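You operate a simulated robot arm through the tools that you are given. There is no shell and no other tool. Be economical: measure what you need, move in short steps, check, and stop when the job is done.

You run a simulated robot arm. Do the job below in one go: nothing can be reset, and whatever is moved stays where it is left.

Task
Take the round glass jar and leave it on the bench top beside the hose rack. Then take the black cap and leave it in the green bucket under the sink. Then take the orange booklet and leave it on the bar rack over the trough. Do these in the order given. Set down upright: round glass jar.

The check looks at the end state, three seconds after you hand in, the way a careful person would. Anything else that was tipped, shoved, dropped, spilled or broken makes it a failure. Lids that push on must go on centred and level and be pressed home; caps that screw on are set level and turned clockwise until they are tight.

Robot
A 7-joint arm with a vacuum gripper on a trunk, on a base that drives. Base frame: it is fixed to the floor where the robot stands at the start and does not move with it; the origin is under the middle of the robot, x ahead of it, y to its left, z up. Readings come in m, degrees, newtons and seconds.
With the tool pointing down near the work surface it reaches from about 0.1 to 0.8 m from the robot's upright axis, wherever it stands. Its first joint turns from -166.0 to 166.0 degrees. Places, roughly: bar rack over the trough [1.3, 8.9, 0.4]; bench top beside the hose rack (24x42 cm) [-1, -1.12, 0.86]; black cap (5x5x3 cm) [-1, -0.3, 0.9]; green bucket under the sink [1, -0.75, 0.75]; orange booklet [5.5, 7.25, 0.5]; round glass jar (5x5x6 cm) [0.5, -0.2, 0.8]. Payload 1.88 kg.
Tool frame: the origin (TCP) lies in the middle of the cups' lips, and z points out of the cups. The gripper has 1 cup of 0.032 m across, covering 0.032 by 0.032 m (tool x, y); the bellows give 0.014 m. With the vacuum on, a cup seals on a smooth face that it is pressed against (1 to 4 N); it does not hold porous or soft things. The pull reaches 41 N.
Orientation is that of the tool frame in the base frame, as [roll, pitch, yaw] about the fixed x, y, z axes, in that order (R = Rz(yaw) Ry(pitch) Rx(roll)). With the cups facing straight down, the tool's x points along the base's -x, its y along +y and its z along -z.

Tools
- The arm moves only by the tool drive_tool. Its arguments are lists of equal length, an entry for each row: "slide": the shift along the tool's x, y, z in m, a list of three; "rot": the turn, a rotation vector about the tool's x, y, z in degrees, a list of three; "vacuum": the vacuum: 1 switches it on, 0 off. In form: {"slide": [[dx, dy, dz], ...], "rot": [[ax, ay, az], ...], "vacuum": [vacuum, ...]}. A call has 1 to 10 rows; each row is the pose to reach, as a shift and turn from the pose commanded when the call began, along the tool's axes at that moment. Each row takes 0.2 s and may step no farther than 0.05 m and 8.6 degrees from the row before; otherwise, or with a gripper value out of range, the whole call is refused. A pose out of reach is approached as far as the arm can. The call stops where the force on the tool passes 40 N (or 10 N more than at its start, if that is more) or the arm is blocked; 0.2 s more then pass. The pull builds up within a second once a cup has sealed. Time passes only in rows, and 0.2 s behind the last, so rows that repeat a pose give it time. It gives the time, the measured TCP pose, the force on the tool (base axes) and the pull of the vacuum at its end, in the units of the frame above (readings bear some noise), with the torque about the TCP (base axes, N m) and any sound that the robot's microphone picked up, and new pictures: "pictures" is both (left out), scene, wrist or none.
- Cameras (640 x 400 px; columns grow to the right, rows downward): "scene" is now at [-0.0576, 0.0869, 1.488]; the picture's right is [-1.00, -0.04, -0.00], its down [-0.03, 0.79, -0.61] and it looks along [0.02, -0.61, -0.79] (base axes); focal length 214 px, centre (320, 200). "wrist" rides on the gripper at [0.082, 0.014, -0.216] in the tool frame; the picture's right is [-0.17, 0.99, 0.00], its down [-0.91, -0.15, -0.37] and it looks along [-0.37, -0.06, 0.93] (tool axes); focal length 243 px, centre (320, 200). There is no depth. A picture from a camera that has moved, and an enlarged one, comes with that camera's place and axes in the base frame and with its lens.
- raise_lower(by): slides the trunk up (or, below 0, down) by that many m; the arm and the scene camera ride with it, the base frame stays. It gives what a move gives, with no picture.
- drive_base(legs): drives the robot by 1 to 6 legs, each [ahead, left, turn to the left] in m, m and degrees, along the robot's own axes; the way and the turn of a leg run together, so that a leg with both is an arc; at most 1.5 m and 180 degrees a leg. The arm and the cameras ride along, it lands a little off, and it stops where it bumps. It gives what a move gives, and a new picture of the scene camera.
- aim_head(pan, tilt): turns the head with the scene camera to pan (to the left, within 155 degrees either way) and tilt (down, from -29 to 69), counted from straight ahead of the robot. It gives what a move gives, and a new picture of the scene camera.
- zoom(camera, box): a new picture of the part [left, top, right, bottom] of that camera's present view, enlarged. It takes no simulated time.
- close_job(): hands the job in; it is judged then, once.

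Go step by step. Nothing tells you exact positions but the pictures and the camera data: compare them with the known pose of the tool, close in by small moves and look again before you grip or let go. The budget is 165 turns and 260 pictures, counting those below and the enlarged ones. Unless the task says otherwise, let go and move clear before handing in.

The tools are called as name(argument=value, ...) on one line, values as JSON. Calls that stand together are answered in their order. drive_tool: Moves the arm, as the interface text tells. Its arguments: {"type":"object","properties":{"slide":{"type":"array","items":{"type":"array","items":{"type":"number"}}},"rot":{"type":"array","items":{"type":"array","items":{"type":"number"}}},"vacuum":{"type":"array","items":{"type":"number"}},"pictures":{"type":"string","enum":["both","scene","wrist","none"]}},"required":["slide","rot","vacuum"]} The other tools are called the same way: raise_lower (by) slides the trunk up or down; drive_base (legs) drives the base; aim_head (pan, tilt) turns the head that bears the scene camera; zoom (camera, box) takes an enlarged picture of a part of a camera's view; close_job () hands the job in.

At the start:

```text
time_s: 0.0
position: [-0.2742, -0.2784, 1.1026]
tool_rot: [-180.0, 0.0, 180.0]
wrist_force: [-0.5, -1.1, -0.2]
torque: [-0.01, 0.01, -0.02]
pull: 0.1
trunk travel left (down, up): [-0.456, 0.134]
robot x, y, heading: [0.0013, 0.0034, 0.1]
head pan, tilt: [-88.0, 52.2]
```

scene: 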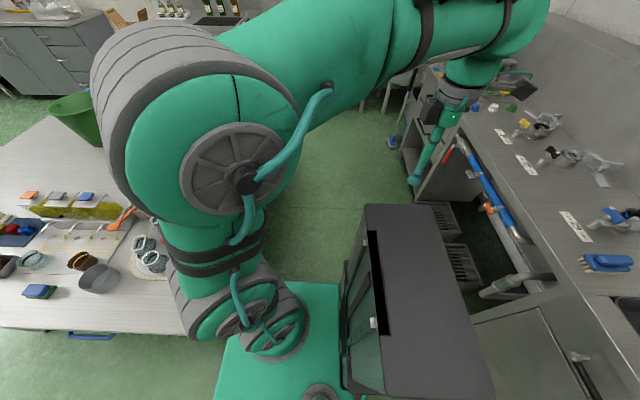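
wrist: 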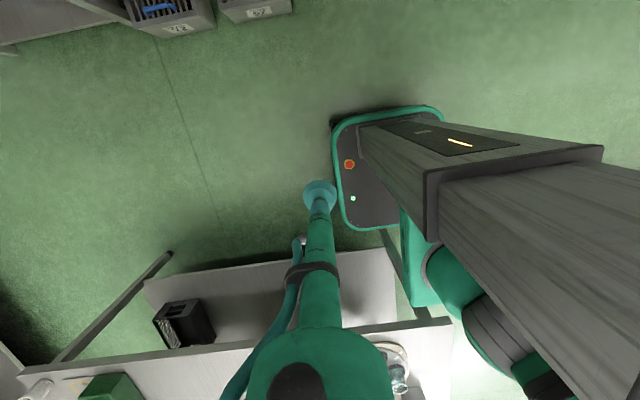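

I see a table on the +x side (image left) and a bench on the -x side (image right). First I look toward the jar on the front table.

aim_head(pan=-25, tilt=50)

```text
time_s: 1.3
position: [-0.274, -0.2782, 1.103]
tool_rot: [-180.0, 0.0, -180.0]
wrist_force: [-0.1, -0.4, 0.5]
torque: [-0.01, -0.01, -0.03]
pull: 0.1
trunk travel left (down, up): [-0.456, 0.134]
robot x, y, heading: [0.0018, 0.0015, -0.2]
head pan, tilt: [-25.0, 50.0]
camera scene: at [0.0095, 0.1292, 1.4909], right [-0.42, -0.91, 0.0], down [-0.69, 0.32, -0.64], along [0.58, -0.27, -0.77], focal length 214 px, centre (320, 200)
```

scene: 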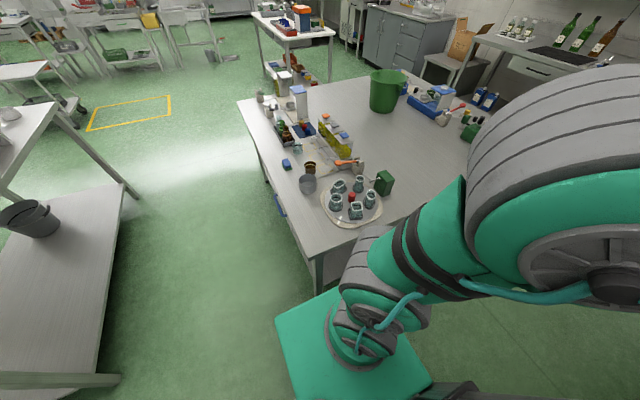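

zoom(camera="scene", box=[240, 60, 440, 235])

zoom(camera="scene", box=[300, 155, 410, 225])

```text
2.29 times, centred on (340, 148) of scene
camera zoom: at [0.0095, 0.1292, 1.4909], right [-0.42, -0.91, 0.0], down [-0.69, 0.32, -0.64], along [0.58, -0.27, -0.77], focal length 490 px, centre (274, 320)
```

zoom: 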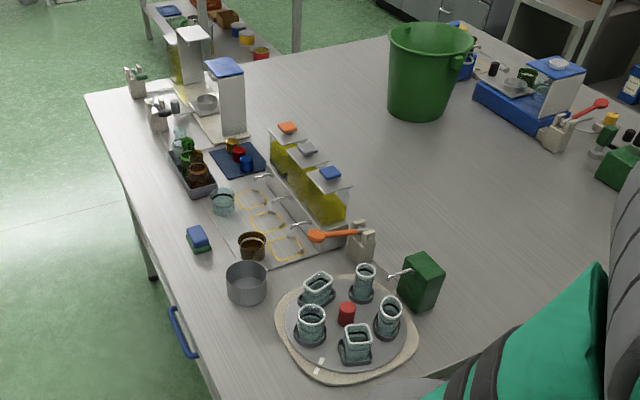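

```text
5.71 times, centred on (355, 190) of scene
camera zoom: at [0.0095, 0.1292, 1.4909], right [-0.42, -0.91, 0.0], down [-0.69, 0.32, -0.64], along [0.58, -0.27, -0.77], focal length 1226 px, centre (120, 257)
```

zoom: 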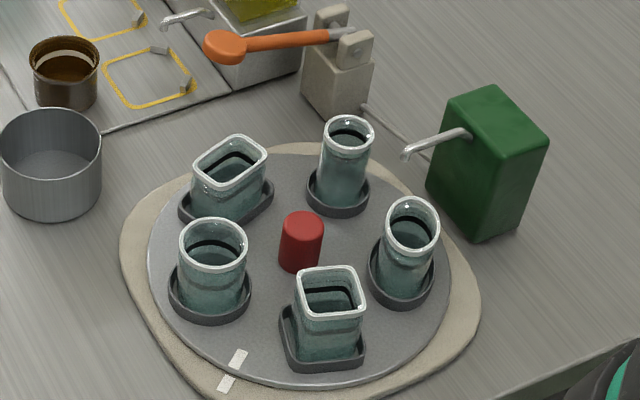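

Several open glass jars stand on a turntable at about (0.45,-0.2). I swing the arm in an arc toward the front so the wrist camera can look at them.

drive_tool(slide=[[-0.0362, -0.0318, 0], [-0.0758, -0.0585, 0], [-0.1183, -0.0802, 0], [-0.1632, -0.0965, 0], [-0.2097, -0.1072, 0], [-0.2572, -0.1122, 0], [-0.3049, -0.1114, 0], [-0.3522, -0.1047, 0], [-0.3983, -0.0924, 0], [-0.4425, -0.0745, 0]], rot=[[0, 0, -7], [0, 0, -14], [0, 0, -21], [0, 0, -28], [0, 0, -35], [0, 0, -42], [0, 0, -49], [0, 0, -56], [0, 0, -63], [0, 0, -70]], vacuum=[0, 0, 0, 0, 0, 0, 0, 0, 0, 0])

```text
time_s: 3.5
position: [0.167, -0.35, 1.0878]
tool_rot: [179.9, -0.1, -110.0]
wrist_force: [0.6, -0.1, 0.6]
torque: [0.02, 0.01, 0.0]
pull: 0.1
out of reach, approached as far as the arm can: row 3, 4, 5, 6, 7, 8, 9, 10
trunk travel left (down, up): [-0.456, 0.134]
robot x, y, heading: [-0.0006, 0.0008, -0.1]
head pan, tilt: [-25.0, 50.0]
camera scene: at [0.0095, 0.1291, 1.4909], right [-0.42, -0.91, 0.0], down [-0.69, 0.32, -0.64], along [0.58, -0.27, -0.77], focal length 214 px, centre (320, 200)
camera wrist: at [0.1276, -0.4223, 1.3029], right [-0.87, 0.49, 0.0], down [0.46, 0.81, 0.37], along [0.18, 0.33, -0.93], focal length 243 px, centre (320, 200)
```

scene: 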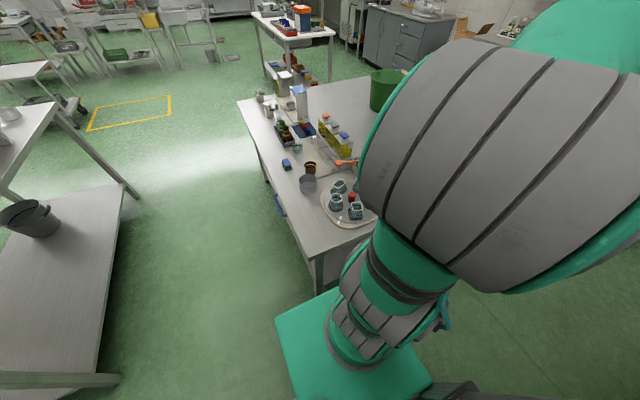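
wrist: 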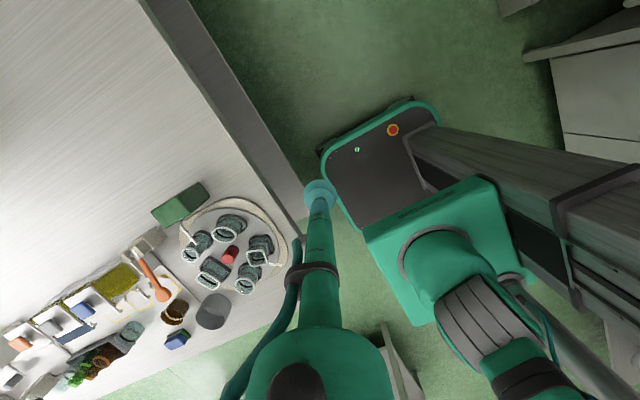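

zoom(camera="wrist", box=[140, 180, 310, 330])

```text
2.67 times, centred on (225, 255) of wrist
camera zoom: at [0.1276, -0.4223, 1.3029], right [-0.87, 0.49, 0.0], down [0.46, 0.81, 0.37], along [0.18, 0.33, -0.93], focal length 647 px, centre (573, 53)
```

zoom: 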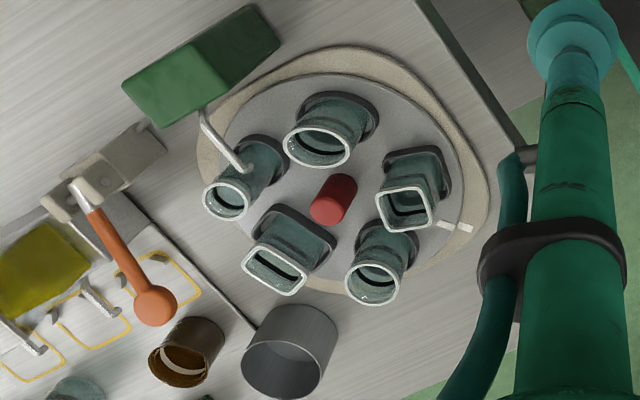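

The round jar is the one at roughly (0.45,-0.145) on the turntable (about 5 cm wide; the other round one is narrower). I move over it for a view from above.

drive_tool(slide=[[-0.0366, -0.0245, 0.0125], [-0.0732, -0.049, 0.025], [-0.1098, -0.0735, 0.0375], [-0.1464, -0.098, 0.05], [-0.183, -0.1225, 0.0625], [-0.2196, -0.147, 0.075], [-0.2562, -0.1715, 0.0875], [-0.2926, -0.1958, 0.1]], rot=[[0, 0, -5.9], [0, 0, -11.8], [0, 0, -17.7], [0, 0, -23.6], [0, 0, -29.5], [0, 0, -35.4], [0, 0, -41.3], [0, 0, -47]], vacuum=[0, 0, 0, 0, 0, 0, 0, 0])

```text
time_s: 5.3
position: [0.4552, -0.1415, 0.9894]
tool_rot: [-180.0, 0.1, -63.1]
wrist_force: [-0.1, 0.7, 0.2]
torque: [0.02, 0.0, 0.02]
pull: 0.1
trunk travel left (down, up): [-0.456, 0.134]
robot x, y, heading: [-0.0027, -0.0019, 0.1]
head pan, tilt: [-25.0, 50.0]
camera scene: at [0.0095, 0.1293, 1.4909], right [-0.42, -0.91, 0.0], down [-0.69, 0.32, -0.64], along [0.58, -0.27, -0.77], focal length 214 px, centre (320, 200)
camera wrist: at [0.4793, -0.2211, 1.204], right [-0.95, -0.3, 0.0], down [-0.28, 0.88, 0.37], along [-0.11, 0.36, -0.93], focal length 243 px, centre (320, 200)
```

scene: 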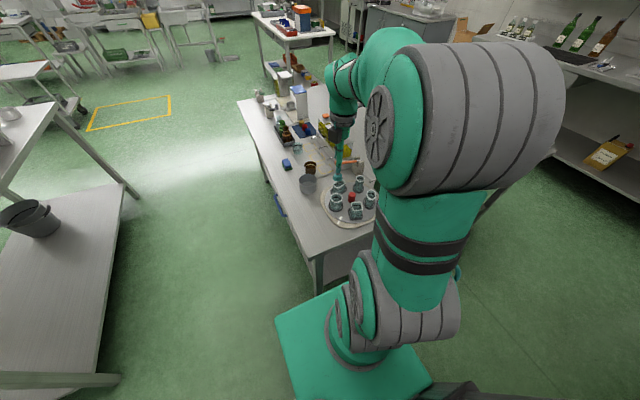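
wrist: 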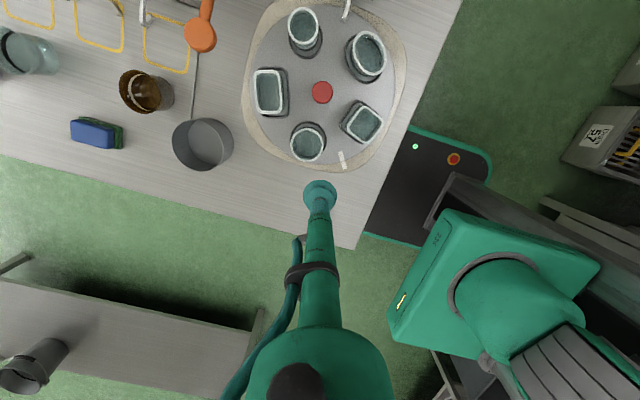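

zoom(camera="wrist", box=[240, 0, 410, 180])

zoom(camera="wrist", box=[260, 100, 360, 220])

```text
2.22 times, centred on (325, 90) of wrist
camera zoom: at [0.4793, -0.2211, 1.204], right [-0.95, -0.3, 0.0], down [-0.28, 0.88, 0.37], along [-0.11, 0.36, -0.93], focal length 539 px, centre (309, 444)
```

zoom: 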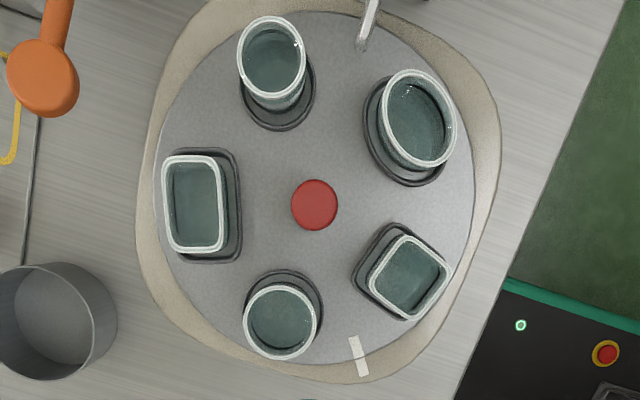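

```text
3.33 times, centred on (310, 160) of wrist
camera zoom: at [0.4793, -0.2211, 1.204], right [-0.95, -0.3, 0.0], down [-0.28, 0.88, 0.37], along [-0.11, 0.36, -0.93], focal length 809 px, centre (353, 333)
```

zoom: 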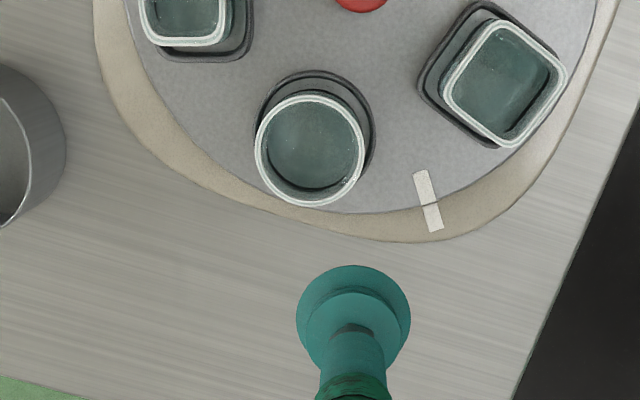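

The jar is hollow with a ~4 cm bore, so the 3.2 cm cup can go inside to the floor. Rim estimated at (0.480,-0.161,0.85); I approach to 4 cm above it and check centring.

drive_tool(slide=[[0.0287, -0.0134, 0.0], [0.0287, -0.0134, 0.045], [0.0287, -0.0134, 0.09], [0.0287, -0.0134, 0.09]], rot=[[0, 0, 0], [0, 0, 0], [0, 0, 0], [0, 0, 0]], vacuum=[0, 0, 0, 0], pictures="none")

zoom(camera="wrist", box=[260, 130, 380, 250])

zoom(camera="scene", box=[290, 130, 410, 230])

```text
time_s: 6.3
position: [0.4809, -0.1617, 0.9001]
tool_rot: [180.0, 0.1, -63.0]
wrist_force: [0.2, -0.1, -0.3]
torque: [0.0, 0.03, -0.01]
pull: 0.1
trunk travel left (down, up): [-0.456, 0.134]
robot x, y, heading: [0.0025, -0.0034, -0.2]
head pan, tilt: [-25.0, 50.0]
```

```text
3.33 times, centred on (320, 190) of wrist
camera zoom: at [0.5071, -0.2412, 1.1147], right [-0.95, -0.3, 0.0], down [-0.28, 0.88, 0.37], along [-0.11, 0.36, -0.93], focal length 809 px, centre (320, 233)
```

zoom: 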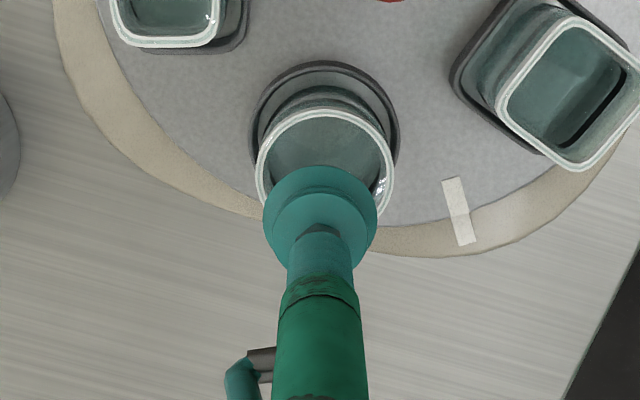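

```text
4.00 times, centred on (350, 180) of scene
camera zoom: at [0.0098, 0.1292, 1.4909], right [-0.42, -0.91, 0.0], down [-0.69, 0.32, -0.64], along [0.58, -0.27, -0.77], focal length 858 px, centre (200, 280)
```

zoom: 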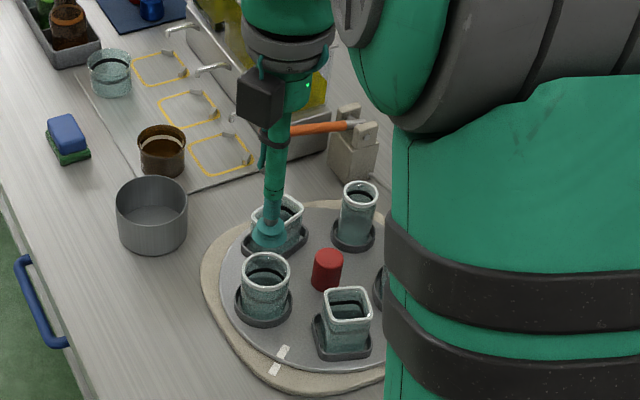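

Centring looks good. I descend to just above the rim and check again.

drive_tool(slide=[[0.0, 0, 0.03], [-0.0005, 0.0, 0.048], [-0.0005, 0.0, 0.048]], rot=[[0, 0, 0], [0, 0, 0], [0, 0, 0]], vacuum=[0, 0, 0], pictures="none")

zoom(camera="wrist", box=[280, 150, 360, 230])

zoom(camera="scene", box=[310, 160, 370, 220])

```text
time_s: 7.1
position: [0.4787, -0.1635, 0.8508]
tool_rot: [-180.0, -0.1, -63.1]
wrist_force: [0.4, 0.5, 0.4]
torque: [0.01, -0.02, -0.03]
pull: 0.1
trunk travel left (down, up): [-0.456, 0.134]
robot x, y, heading: [-0.0019, -0.0018, -0.2]
head pan, tilt: [-25.0, 50.0]
```

```text
5.00 times, centred on (320, 190) of wrist
camera zoom: at [0.5038, -0.2435, 1.0662], right [-0.95, -0.3, 0.0], down [-0.28, 0.88, 0.37], along [-0.11, 0.36, -0.93], focal length 1213 px, centre (320, 250)
```

zoom: 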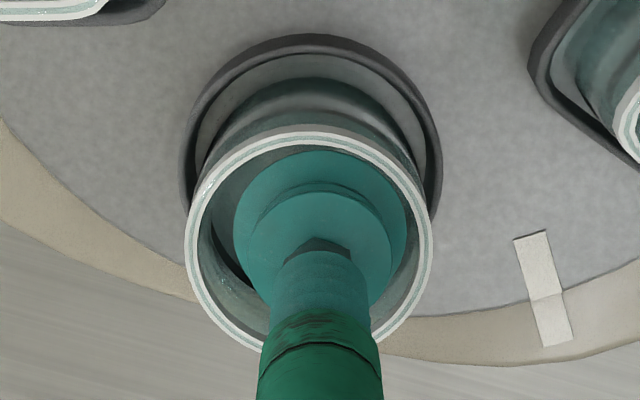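

```text
6.67 times, centred on (340, 190) of scene
camera zoom: at [0.0097, 0.1293, 1.4909], right [-0.42, -0.91, 0.0], down [-0.69, 0.32, -0.64], along [0.58, -0.27, -0.77], focal length 1430 px, centre (187, 267)
```

zoom: 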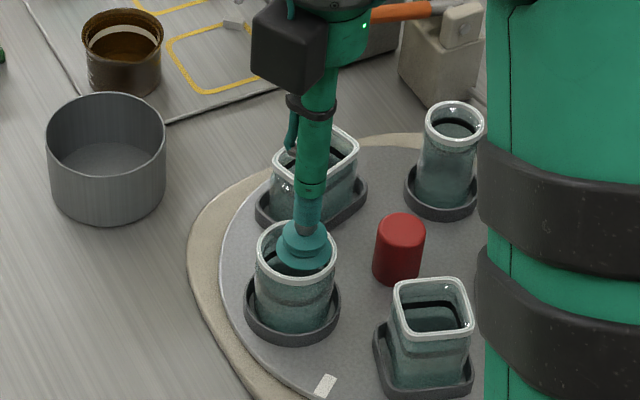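

The jar sits about 5 mm toward +y of the cup. I correct and look again.

drive_tool(slide=[[-0.0043, -0.0027, 0], [-0.0043, -0.0027, 0.003]], rot=[[0, 0, 0], [0, 0, 0]], vacuum=[0, 0], pictures="none")

zoom(camera="wrist", box=[280, 150, 360, 230])

zoom(camera="scene", box=[320, 175, 350, 215])

```text
time_s: 7.7
position: [0.4793, -0.1592, 0.8505]
tool_rot: [-180.0, 0.0, -63.0]
wrist_force: [0.2, -0.6, 0.9]
torque: [0.02, -0.01, 0.01]
pull: 0.0
trunk travel left (down, up): [-0.456, 0.134]
robot x, y, heading: [0.0001, 0.0015, 0.2]
head pan, tilt: [-25.0, 50.0]
```

```text
5.00 times, centred on (320, 190) of wrist
camera zoom: at [0.5045, -0.2393, 1.065], right [-0.95, -0.3, 0.0], down [-0.28, 0.88, 0.37], along [-0.11, 0.36, -0.93], focal length 1213 px, centre (320, 250)
```

zoom: 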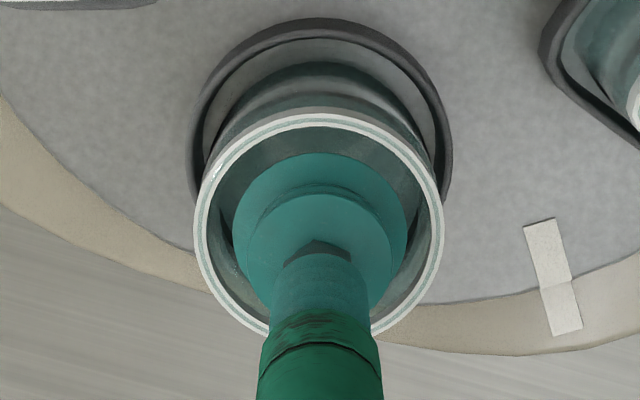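

```text
10.00 times, centred on (335, 195) of scene
camera zoom: at [0.0096, 0.1293, 1.4909], right [-0.42, -0.91, 0.0], down [-0.69, 0.32, -0.64], along [0.58, -0.27, -0.77], focal length 2145 px, centre (170, 250)
```

zoom: 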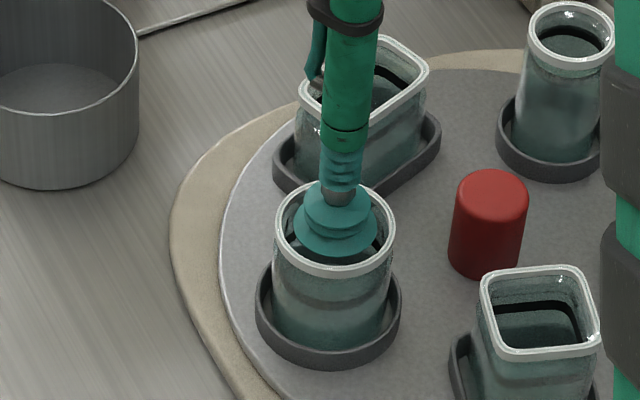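

Well centred. I go down inside the jar.

drive_tool(slide=[[0, 0, 0.01], [0, 0, 0.02], [0, 0, 0.03], [0, 0, 0.038]], rot=[[0, 0, 0], [0, 0, 0], [0, 0, 0], [0, 0, 0]], vacuum=[0, 0, 0, 0], pictures="none")

zoom(camera="wrist", box=[280, 150, 360, 230])

```text
time_s: 8.4
position: [0.485, -0.1618, 0.838]
tool_rot: [-179.2, -0.9, -63.1]
wrist_force: [0.6, 0.8, 17.6]
torque: [-0.07, 0.01, 0.06]
pull: 0.0
trunk travel left (down, up): [-0.456, 0.134]
robot x, y, heading: [-0.0014, -0.0008, -0.1]
head pan, tilt: [-25.0, 50.0]
stopped in row 3: the force on the tool passed its limit at 50 N (the readings are from after the stop); the commanded pose is now the measured one
```

```text
5.00 times, centred on (320, 190) of wrist
camera zoom: at [0.5065, -0.2398, 1.0538], right [-0.95, -0.3, -0.02], down [-0.28, 0.89, 0.36], along [-0.09, 0.35, -0.93], focal length 1213 px, centre (320, 250)
```

zoom: 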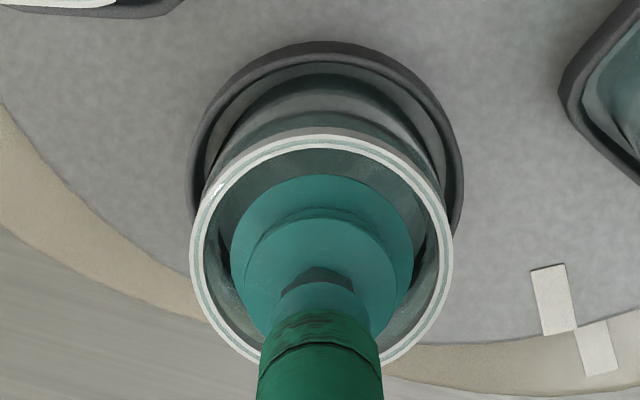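

Contact came about 1 cm below the rim, so the visible inner surface is a shallow floor. I back off, straighten, and inspect.

drive_tool(slide=[[0, 0, -0.006], [0, 0, -0.018], [0, 0, -0.03]], rot=[[0, 0, 0], [0, 0, 0], [0, 0, 0]], vacuum=[0, 0, 0], pictures="none")

zoom(camera="wrist", box=[280, 130, 360, 230])

zoom(camera="scene", box=[310, 170, 370, 220])

```text
time_s: 9.2
position: [0.4824, -0.1606, 0.8635]
tool_rot: [-179.6, -0.5, -63.1]
wrist_force: [0.2, 0.4, -0.9]
torque: [0.02, 0.01, 0.02]
pull: 0.0
trunk travel left (down, up): [-0.456, 0.134]
robot x, y, heading: [0.0004, 0.0015, 0.0]
head pan, tilt: [-25.0, 50.0]
```

```text
4.00 times, centred on (320, 180) of wrist
camera zoom: at [0.5056, -0.2399, 1.0794], right [-0.95, -0.3, -0.01], down [-0.28, 0.89, 0.37], along [-0.1, 0.35, -0.93], focal length 970 px, centre (320, 280)
```

zoom: 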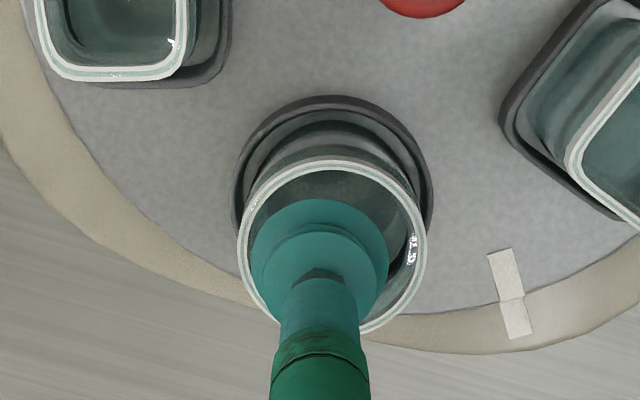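

```text
8.00 times, centred on (340, 195) of scene
camera zoom: at [0.0097, 0.1293, 1.4908], right [-0.42, -0.91, 0.0], down [-0.69, 0.32, -0.64], along [0.58, -0.27, -0.77], focal length 1716 px, centre (160, 240)
```

zoom: 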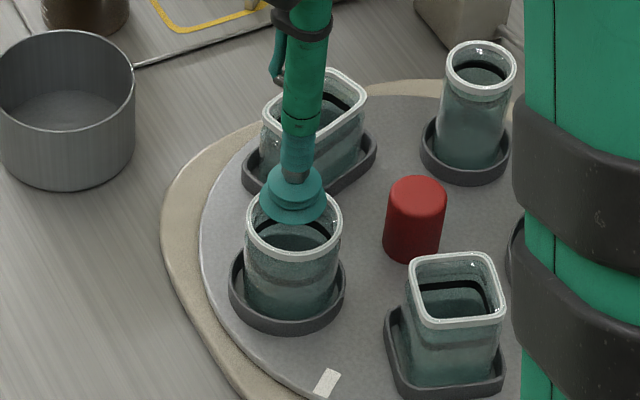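

The contact surface is near z≈0.848. I straighten the tool, recentre, turn the vacuum on and press down gently in small steps.

drive_tool(slide=[[-0.0009, 0.0027, 0], [-0.0009, 0.0027, 0.01], [-0.0009, 0.0027, 0.012], [-0.0009, 0.0027, 0.014]], rot=[[-0.4, -0.5, 0], [-0.4, -0.5, 0], [-0.4, -0.5, 0], [-0.4, -0.5, 0]], vacuum=[0, 0, 1, 1], pictures="none")

zoom(camera="wrist", box=[280, 150, 360, 230])

zoom(camera="scene", box=[320, 175, 350, 215])

```text
time_s: 10.2
position: [0.4816, -0.1615, 0.8525]
tool_rot: [-179.8, -0.2, -63.0]
wrist_force: [-0.4, 2.6, 9.2]
torque: [0.08, 0.1, -0.07]
pull: 40.5
trunk travel left (down, up): [-0.456, 0.134]
robot x, y, heading: [0.001, 0.0026, 0.2]
head pan, tilt: [-25.0, 50.0]
```

```text
5.00 times, centred on (320, 190) of wrist
camera zoom: at [0.505, -0.2412, 1.067], right [-0.95, -0.3, 0.0], down [-0.28, 0.89, 0.37], along [-0.11, 0.36, -0.93], focal length 1213 px, centre (320, 250)
```

zoom: 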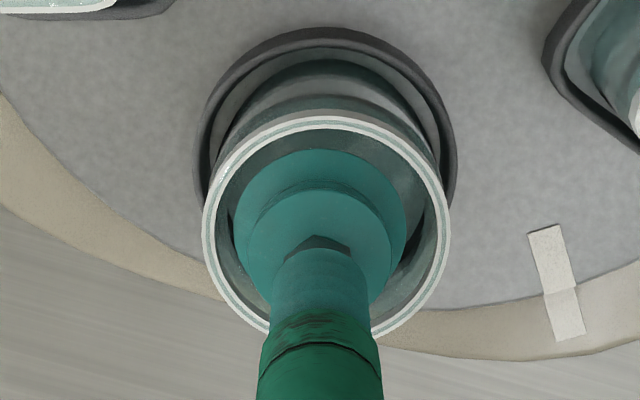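

```text
10.00 times, centred on (335, 195) of scene
camera zoom: at [0.009, 0.1297, 1.491], right [-0.42, -0.91, 0.0], down [-0.69, 0.32, -0.64], along [0.58, -0.27, -0.77], focal length 2145 px, centre (170, 250)
```

zoom: 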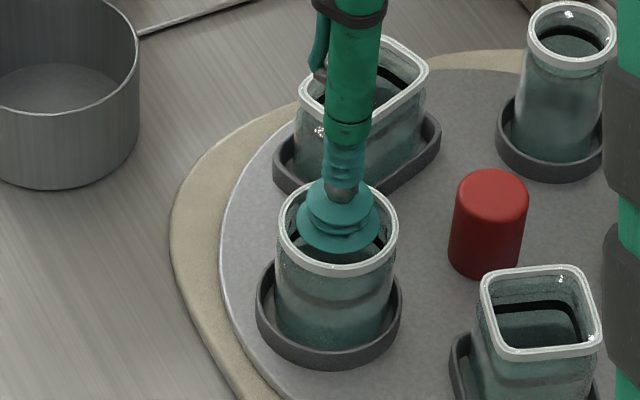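

Vacuum sealed (40 N pull). I lift slowly straight up.

drive_tool(slide=[[0, 0, -0.003], [0, 0, -0.01], [0, 0, -0.025], [0, 0, -0.05], [0, 0, -0.08], [0, 0, -0.11], [0, 0, -0.13], [0, 0, -0.13]], rot=[[0, 0, 0], [0, 0, 0], [0, 0, 0], [0, 0, 0], [0, 0, 0], [0, 0, 0], [0, 0, 0], [0, 0, 0]], vacuum=[1, 1, 1, 1, 1, 1, 1, 1])

```text
time_s: 12.0
position: [0.4811, -0.1635, 0.9835]
tool_rot: [-179.9, -0.2, -63.2]
wrist_force: [0.0, 0.5, -0.3]
torque: [0.0, -0.02, -0.03]
pull: 40.5
trunk travel left (down, up): [-0.456, 0.134]
robot x, y, heading: [-0.0018, -0.0014, -0.0]
head pan, tilt: [-25.0, 50.0]
camera scene: at [0.0094, 0.1294, 1.4909], right [-0.42, -0.91, 0.0], down [-0.69, 0.32, -0.64], along [0.58, -0.27, -0.77], focal length 214 px, centre (320, 200)
camera wrist: at [0.5059, -0.2441, 1.1974], right [-0.95, -0.3, 0.0], down [-0.28, 0.89, 0.37], along [-0.11, 0.36, -0.93], focal length 243 px, centre (320, 200)
```

scene: 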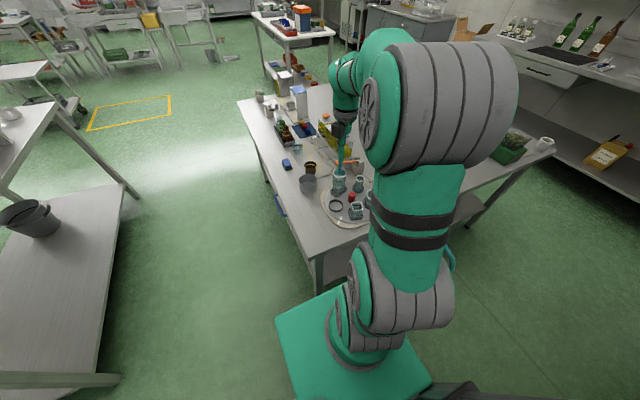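
wrist: 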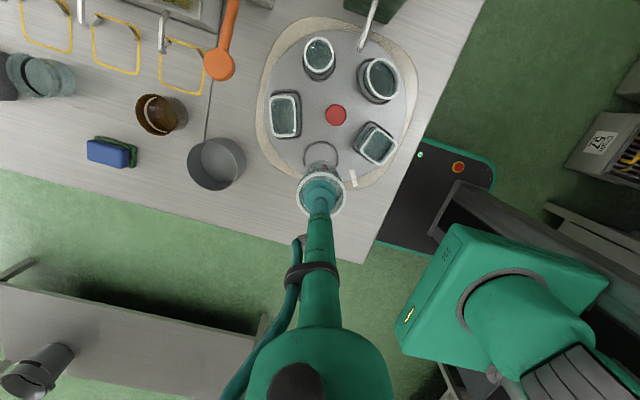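

The jar is lifted cleanly. I swing the arm back toward the robot's right/rear before driving.

drive_tool(slide=[[0.0031, 0.0406, -0.01], [0.0062, 0.0811, -0.02], [0.0093, 0.1217, -0.03], [0.0124, 0.1622, -0.04], [0.0156, 0.2028, -0.05], [0.0187, 0.2433, -0.06], [0.0218, 0.2839, -0.07], [0.0249, 0.3244, -0.08], [0.028, 0.365, -0.09]], rot=[[0, 0, 5.2], [0, 0, 10.4], [0, 0, 15.6], [0, 0, 20.8], [0, 0, 26], [0, 0, 31.2], [0, 0, 36.4], [0, 0, 41.6], [0, 0, 46.8]], vacuum=[1, 1, 1, 1, 1, 1, 1, 1, 1], pictures="none")

```text
time_s: 14.0
position: [0.1676, -0.349, 1.0729]
tool_rot: [-179.9, 0.0, -109.8]
wrist_force: [0.5, -0.3, 0.1]
torque: [-0.01, -0.02, 0.0]
pull: 40.5
trunk travel left (down, up): [-0.456, 0.134]
robot x, y, heading: [0.0003, -0.0015, 0.1]
head pan, tilt: [-25.0, 50.0]
```

drive_tool(slide=[[0.0336, 0.0332, 0], [0.061, 0.0721, 0], [0.0834, 0.1141, 0], [0.1004, 0.1587, 0], [0.112, 0.2048, 0], [0.1177, 0.2522, 0], [0.1178, 0.2998, 0], [0.1119, 0.3471, 0], [0.1004, 0.3933, 0], [0.0834, 0.4377, 0]], rot=[[0, 0, 7], [0, 0, 14], [0, 0, 21], [0, 0, 28], [0, 0, 35], [0, 0, 42], [0, 0, 49], [0, 0, 56], [0, 0, 63], [0, 0, 70]], vacuum=[1, 1, 1, 1, 1, 1, 1, 1, 1, 1], pictures="none")

aim_head(pan=-130, tilt=40)

```text
time_s: 16.2
position: [-0.2728, -0.2857, 1.0698]
tool_rot: [179.9, 0.1, 179.9]
wrist_force: [0.1, 0.4, -0.4]
torque: [-0.02, 0.05, 0.01]
pull: 40.9
trunk travel left (down, up): [-0.456, 0.134]
robot x, y, heading: [0.0011, -0.0004, -0.1]
head pan, tilt: [-25.0, 50.0]
```

```text
time_s: 18.0
position: [-0.2716, -0.2853, 1.0696]
tool_rot: [-180.0, 0.1, -179.7]
wrist_force: [0.3, -0.3, -0.6]
torque: [0.0, -0.03, 0.02]
pull: 41.0
trunk travel left (down, up): [-0.456, 0.134]
robot x, y, heading: [0.0005, 0.0013, 0.1]
head pan, tilt: [-130.0, 40.0]
camera scene: at [-0.1149, 0.0967, 1.505], right [-0.77, 0.64, 0.0], down [0.41, 0.49, -0.77], along [-0.49, -0.59, -0.64], focal length 214 px, centre (320, 200)
```

scene: 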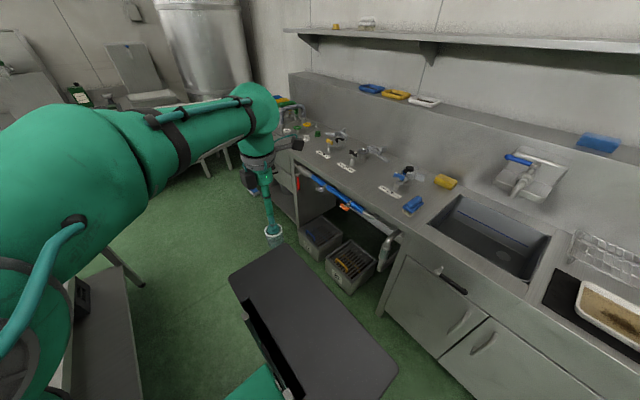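

zoom(camera="scene", box=[260, 80, 440, 220])

aim_head(pan=-155, tilt=40)

```text
2.86 times, centred on (350, 150) of scene
camera zoom: at [-0.1149, 0.0967, 1.505], right [-0.77, 0.64, 0.0], down [0.41, 0.49, -0.77], along [-0.49, -0.59, -0.64], focal length 613 px, centre (234, 343)
```

zoom: 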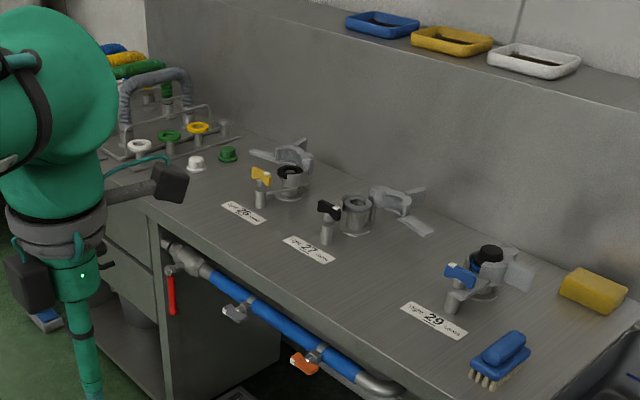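

```text
time_s: 18.9
position: [-0.2709, -0.2867, 1.0687]
tool_rot: [-180.0, 0.1, -179.8]
wrist_force: [0.8, -0.5, -0.2]
torque: [-0.02, -0.05, -0.02]
pull: 41.1
trunk travel left (down, up): [-0.456, 0.134]
robot x, y, heading: [-0.0007, 0.0001, -0.1]
head pan, tilt: [-154.7, 40.0]
camera scene: at [-0.1371, 0.1255, 1.505], right [-0.43, 0.9, 0.0], down [0.58, 0.28, -0.77], along [-0.69, -0.33, -0.64], focal length 214 px, centre (320, 200)
```

scene: 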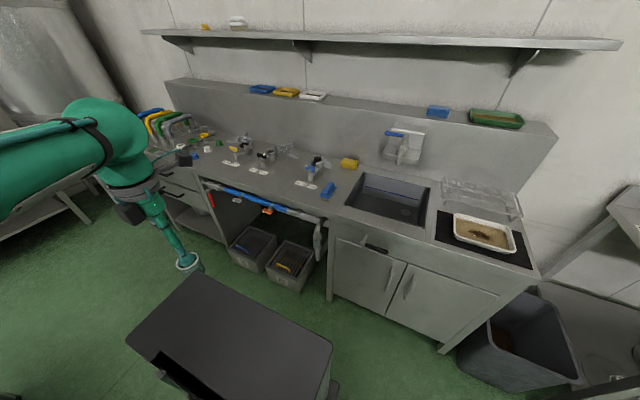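

The target area is between the hose rack and valve station 26 on the rear bench, at about (-1,-1.12). I drive the robot back and right with the jar held clear.

drive_base(legs=[[-0.15, -0.4, 0], [-0.05, -0.35, 0]])

aim_head(pan=-150, tilt=45)

```text
time_s: 23.4
position: [-0.4684, -1.0297, 1.0687]
tool_rot: [-180.0, 0.1, -179.4]
wrist_force: [0.0, -0.5, -0.8]
torque: [0.0, -0.03, 0.02]
pull: 40.4
trunk travel left (down, up): [-0.456, 0.134]
robot x, y, heading: [-0.1948, -0.7408, 0.6]
head pan, tilt: [-154.7, 40.0]
camera scene: at [-0.3374, -0.6171, 1.505], right [-0.44, 0.9, 0.0], down [0.58, 0.28, -0.77], along [-0.69, -0.33, -0.64], focal length 214 px, centre (320, 200)
```

scene: 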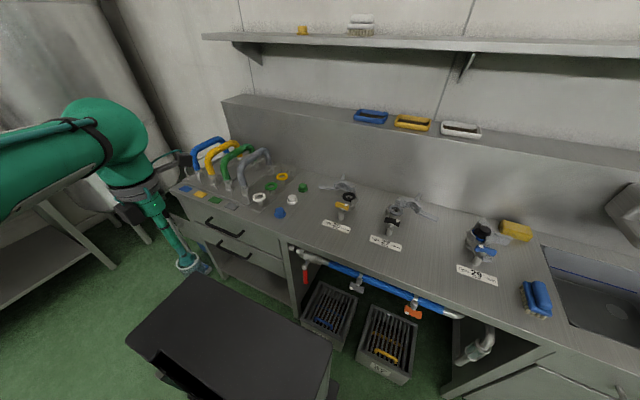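

```text
time_s: 24.0
position: [-0.4683, -1.0309, 1.0692]
tool_rot: [-180.0, 0.2, -179.4]
wrist_force: [0.7, -0.2, 0.0]
torque: [-0.06, -0.01, 0.02]
pull: 40.1
trunk travel left (down, up): [-0.456, 0.134]
robot x, y, heading: [-0.1997, -0.7435, 0.4]
head pan, tilt: [-150.0, 45.0]
camera scene: at [-0.331, -0.6214, 1.4978], right [-0.51, 0.86, 0.0], down [0.61, 0.36, -0.71], along [-0.61, -0.36, -0.71], focal length 214 px, centre (320, 200)
```

scene: 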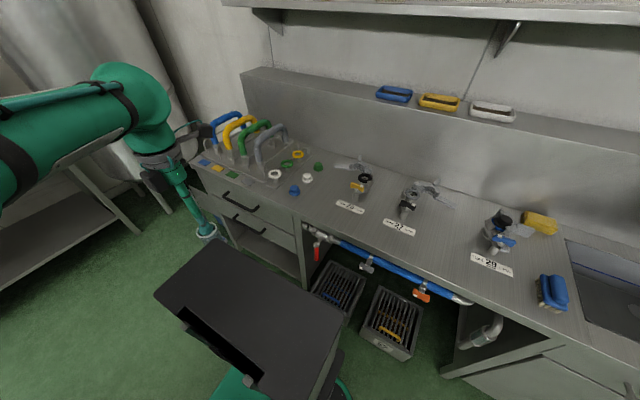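

zoom(camera="scene", box=[180, 100, 360, 230])

zoom(camera="scene", box=[320, 150, 580, 310])

```text
3.08 times, centred on (270, 165) of scene
camera zoom: at [-0.331, -0.6214, 1.4978], right [-0.51, 0.86, 0.0], down [0.61, 0.36, -0.71], along [-0.61, -0.36, -0.71], focal length 660 px, centre (474, 308)
```

zoom: 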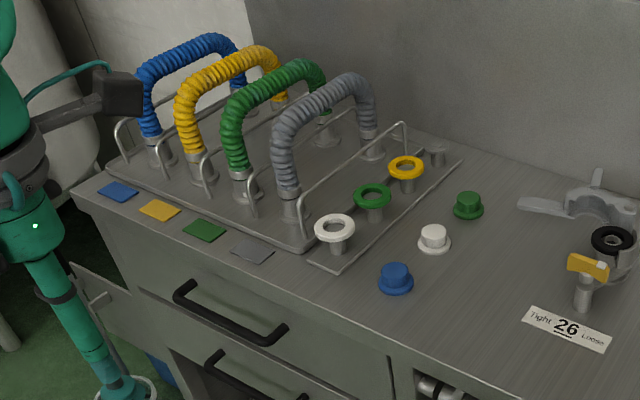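

```text
2.46 times, centred on (450, 230) of scene
camera zoom: at [-0.331, -0.6214, 1.4978], right [-0.51, 0.86, 0.0], down [0.61, 0.36, -0.71], along [-0.61, -0.36, -0.71], focal length 528 px, centre (0, 126)
```

zoom: 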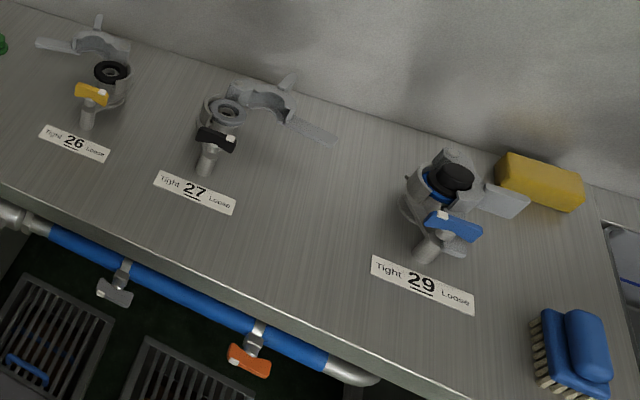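

Free bench lies between the hose rack's plate and clamp station 26, with three small caps (blue, white, green) standing there. I move the jar in above that area at safe height to see it with the wrist camera.

drive_tool(slide=[[0.045, 0, 0], [0.09, 0, 0], [0.135, 0, 0], [0.18, 0, 0], [0.225, 0, 0], [0.27, 0, 0], [0.315, 0, 0], [0.36, 0, 0]], rot=[[0, 0, 0], [0, 0, 0], [0, 0, 0], [0, 0, 0], [0, 0, 0], [0, 0, 0], [0, 0, 0], [0, 0, 0]], vacuum=[1, 1, 1, 1, 1, 1, 1, 1])

```text
time_s: 25.8
position: [-0.6201, -1.0361, 0.9738]
tool_rot: [179.9, -0.6, -179.8]
wrist_force: [0.7, 0.8, 0.1]
torque: [-0.07, 0.09, 0.0]
pull: 41.2
out of reach, approached as far as the arm can: row 2, 3, 4, 5, 6, 7, 8
trunk travel left (down, up): [-0.456, 0.134]
robot x, y, heading: [-0.1981, -0.7396, 0.8]
head pan, tilt: [-150.0, 45.0]
camera scene: at [-0.3292, -0.6202, 1.4979], right [-0.51, 0.86, 0.0], down [0.61, 0.36, -0.71], along [-0.61, -0.36, -0.71], focal length 214 px, centre (320, 200)
camera wrist: at [-0.7001, -1.0224, 1.1889], right [0.16, 0.99, 0.0], down [0.92, -0.15, 0.37], along [0.36, -0.06, -0.93], focal length 243 px, centre (320, 200)
```

scene: 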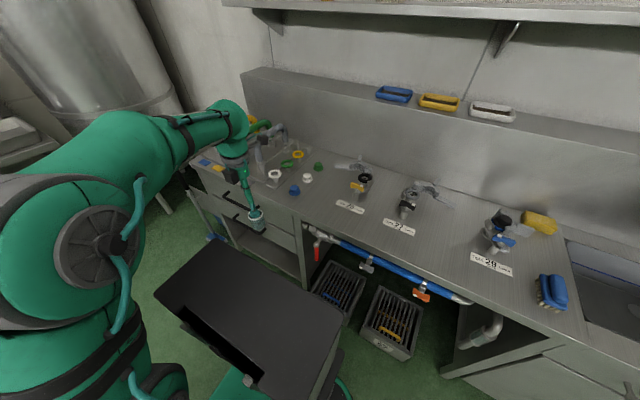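
wrist: 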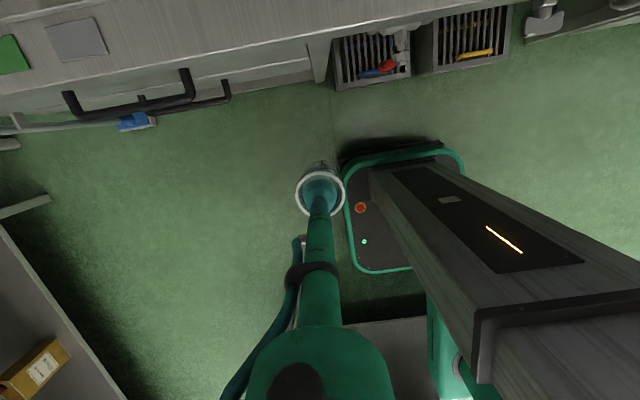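

Reach at this height is limited. I raise the trunk and bring the base a little closer.

raise_lower(by=0.13)

drive_base(legs=[[-0.1, -0.15, 0]])

```text
time_s: 27.4
position: [-0.621, -1.0363, 1.1017]
tool_rot: [179.8, -0.4, -179.9]
wrist_force: [0.8, -0.2, -0.4]
torque: [-0.01, -0.03, 0.01]
pull: 40.8
trunk travel left (down, up): [-0.586, 0.004]
robot x, y, heading: [-0.1998, -0.7428, 0.7]
head pan, tilt: [-150.0, 45.0]
```

```text
time_s: 28.9
position: [-0.718, -1.1878, 1.1012]
tool_rot: [179.7, -0.3, -179.6]
wrist_force: [0.2, -1.0, -0.5]
torque: [-0.01, 0.0, 0.0]
pull: 40.8
trunk travel left (down, up): [-0.586, 0.004]
robot x, y, heading: [-0.2974, -0.8883, 0.8]
head pan, tilt: [-150.0, 45.0]
camera scene: at [-0.4301, -0.7726, 1.6278], right [-0.51, 0.86, 0.0], down [0.61, 0.36, -0.71], along [-0.61, -0.36, -0.71], focal length 214 px, centre (320, 200)
```

scene: 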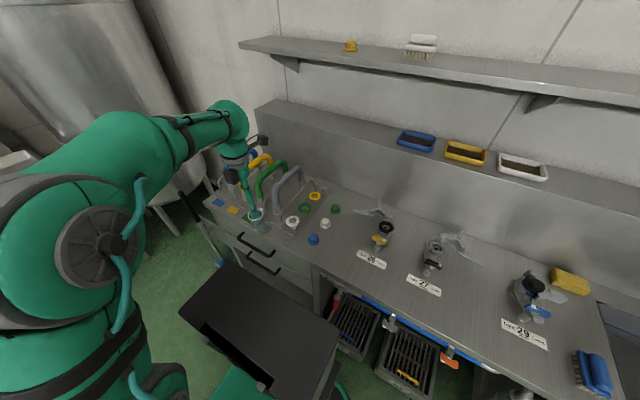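

drive_tool(slide=[[0.02, 0.037, 0], [0.04, 0.074, 0.0], [0.06, 0.111, 0.0], [0.08, 0.148, 0.0], [0.08, 0.148, 0.0]], rot=[[0.3, -0.3, 0], [0.3, -0.3, 0], [0.3, -0.3, 0], [0.3, -0.3, 0], [0.3, -0.3, 0]], vacuum=[1, 1, 1, 1, 1])

```text
time_s: 30.1
position: [-0.7411, -1.096, 1.0618]
tool_rot: [178.1, -3.1, 177.5]
wrist_force: [-0.1, -0.8, -0.6]
torque: [0.0, 0.04, -0.01]
pull: 40.7
out of reach, approached as far as the arm can: row 1, 2, 3, 4, 5
trunk travel left (down, up): [-0.586, 0.004]
robot x, y, heading: [-0.2976, -0.8914, 1.1]
head pan, tilt: [-150.0, 45.0]
camera scene: at [-0.4294, -0.7723, 1.6278], right [-0.51, 0.86, 0.0], down [0.61, 0.36, -0.71], along [-0.61, -0.36, -0.71], focal length 214 px, centre (320, 200)
camera wrist: at [-0.8125, -1.0878, 1.2799], right [0.21, 0.98, 0.02], down [0.92, -0.21, 0.32], along [0.32, -0.05, -0.95], focal length 243 px, centre (320, 200)
```

scene: 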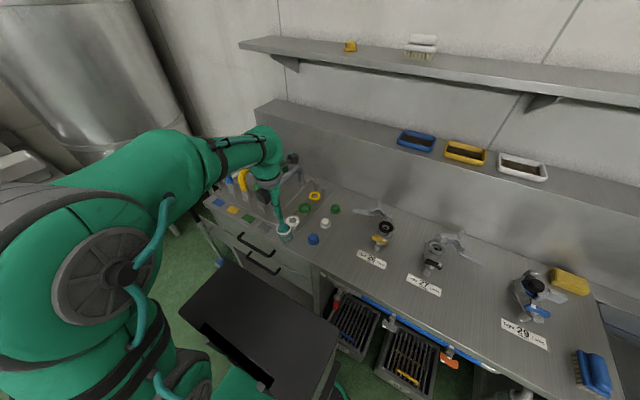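
wrist: 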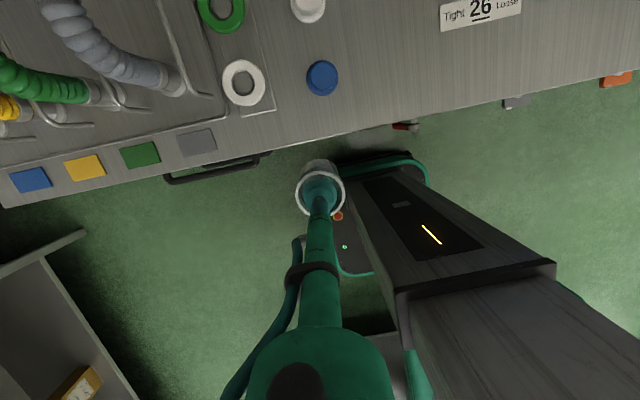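

The arm is against its joint limit here (target is almost behind the robot). I retract, back away from the bench, and turn the robot right so that the bench is on its right side.

drive_tool(slide=[[-0.034, -0.017, 0], [-0.068, -0.034, 0], [-0.102, -0.051, 0], [-0.136, -0.068, 0.0], [-0.17, -0.085, 0.0], [-0.17, -0.085, 0.0]], rot=[[0, 0, 0], [0.5, -0.8, 0], [1.0, -1.6, -1], [1.5, -2.4, -2], [1.9, -3.1, -2.5], [1.9, -3.1, -2.5]], vacuum=[1, 1, 1, 1, 1, 1], pictures="none")

```text
time_s: 31.5
position: [-0.578, -1.1892, 1.054]
tool_rot: [-179.9, 0.2, -180.0]
wrist_force: [0.3, 0.3, -1.0]
torque: [0.01, 0.02, 0.01]
pull: 40.4
trunk travel left (down, up): [-0.586, 0.004]
robot x, y, heading: [-0.2998, -0.8915, 0.7]
head pan, tilt: [-150.0, 45.0]
```

drive_tool(slide=[[0, 0, -0.03], [0, 0, -0.06]], rot=[[0, 0, 0], [0, 0, 0]], vacuum=[1, 1], pictures="none")

drive_base(legs=[[0.15, 0, 0], [0, 0, -90]])

aim_head(pan=-75, tilt=45)

```text
time_s: 32.1
position: [-0.5755, -1.1898, 1.1165]
tool_rot: [180.0, 0.2, 180.0]
wrist_force: [0.0, 0.6, -0.2]
torque: [-0.01, 0.04, 0.02]
pull: 41.2
trunk travel left (down, up): [-0.586, 0.004]
robot x, y, heading: [-0.2977, -0.89, 0.9]
head pan, tilt: [-150.0, 45.0]
```

```text
time_s: 37.4
position: [-0.4404, -0.6044, 1.1174]
tool_rot: [180.0, 0.3, 88.9]
wrist_force: [-0.7, 0.6, -1.3]
torque: [0.0, -0.02, 0.0]
pull: 40.7
trunk travel left (down, up): [-0.586, 0.004]
robot x, y, heading: [-0.146, -0.893, -90.6]
head pan, tilt: [-150.0, 45.0]
camera scene: at [-0.023, -0.7626, 1.6278], right [0.87, 0.49, 0.0], down [0.35, -0.62, -0.71], along [-0.35, 0.62, -0.71], focal length 214 px, centre (320, 200)
```

scene: 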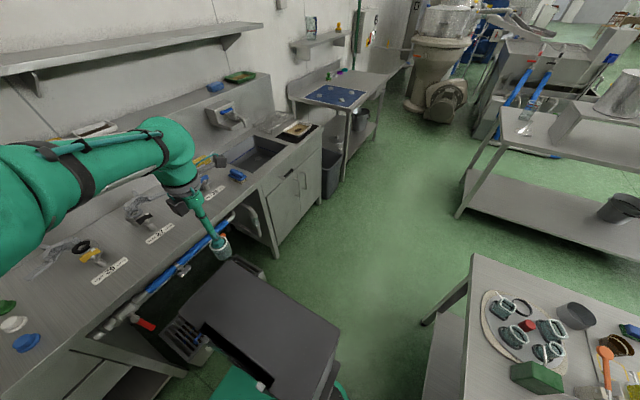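

```text
time_s: 38.8
position: [-0.4388, -0.6047, 1.1165]
tool_rot: [-180.0, 0.3, 88.9]
wrist_force: [0.1, 0.7, -0.2]
torque: [0.0, 0.01, 0.0]
pull: 40.6
trunk travel left (down, up): [-0.586, 0.004]
robot x, y, heading: [-0.1495, -0.8886, -90.5]
head pan, tilt: [-75.0, 45.0]
camera scene: at [-0.0616, -0.8537, 1.6278], right [-0.25, 0.97, 0.0], down [0.68, 0.18, -0.71], along [-0.68, -0.18, -0.71], focal length 214 px, centre (320, 200)
```

scene: 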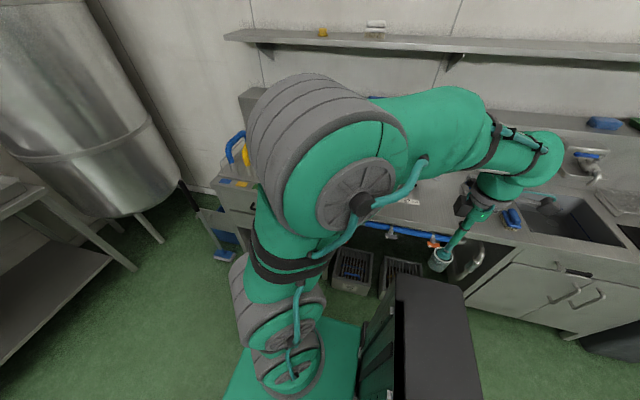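

drive_base(legs=[[0.1, -0.2, 0]])

```text
time_s: 40.5
position: [-0.6398, -0.7033, 1.1164]
tool_rot: [-179.9, 0.3, 89.0]
wrist_force: [0.4, -0.4, -0.8]
torque: [-0.02, -0.03, 0.01]
pull: 40.2
trunk travel left (down, up): [-0.586, 0.004]
robot x, y, heading: [-0.3421, -0.9877, -90.3]
head pan, tilt: [-75.0, 45.0]
camera scene: at [-0.2612, -0.9504, 1.6278], right [-0.25, 0.97, 0.0], down [0.68, 0.18, -0.71], along [-0.68, -0.18, -0.71], focal length 214 px, centre (320, 200)
```

scene: 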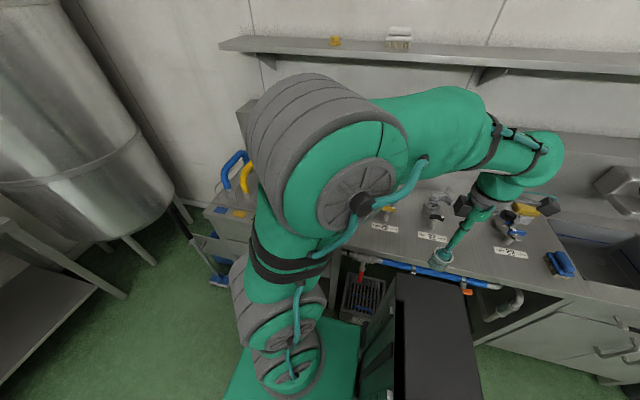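

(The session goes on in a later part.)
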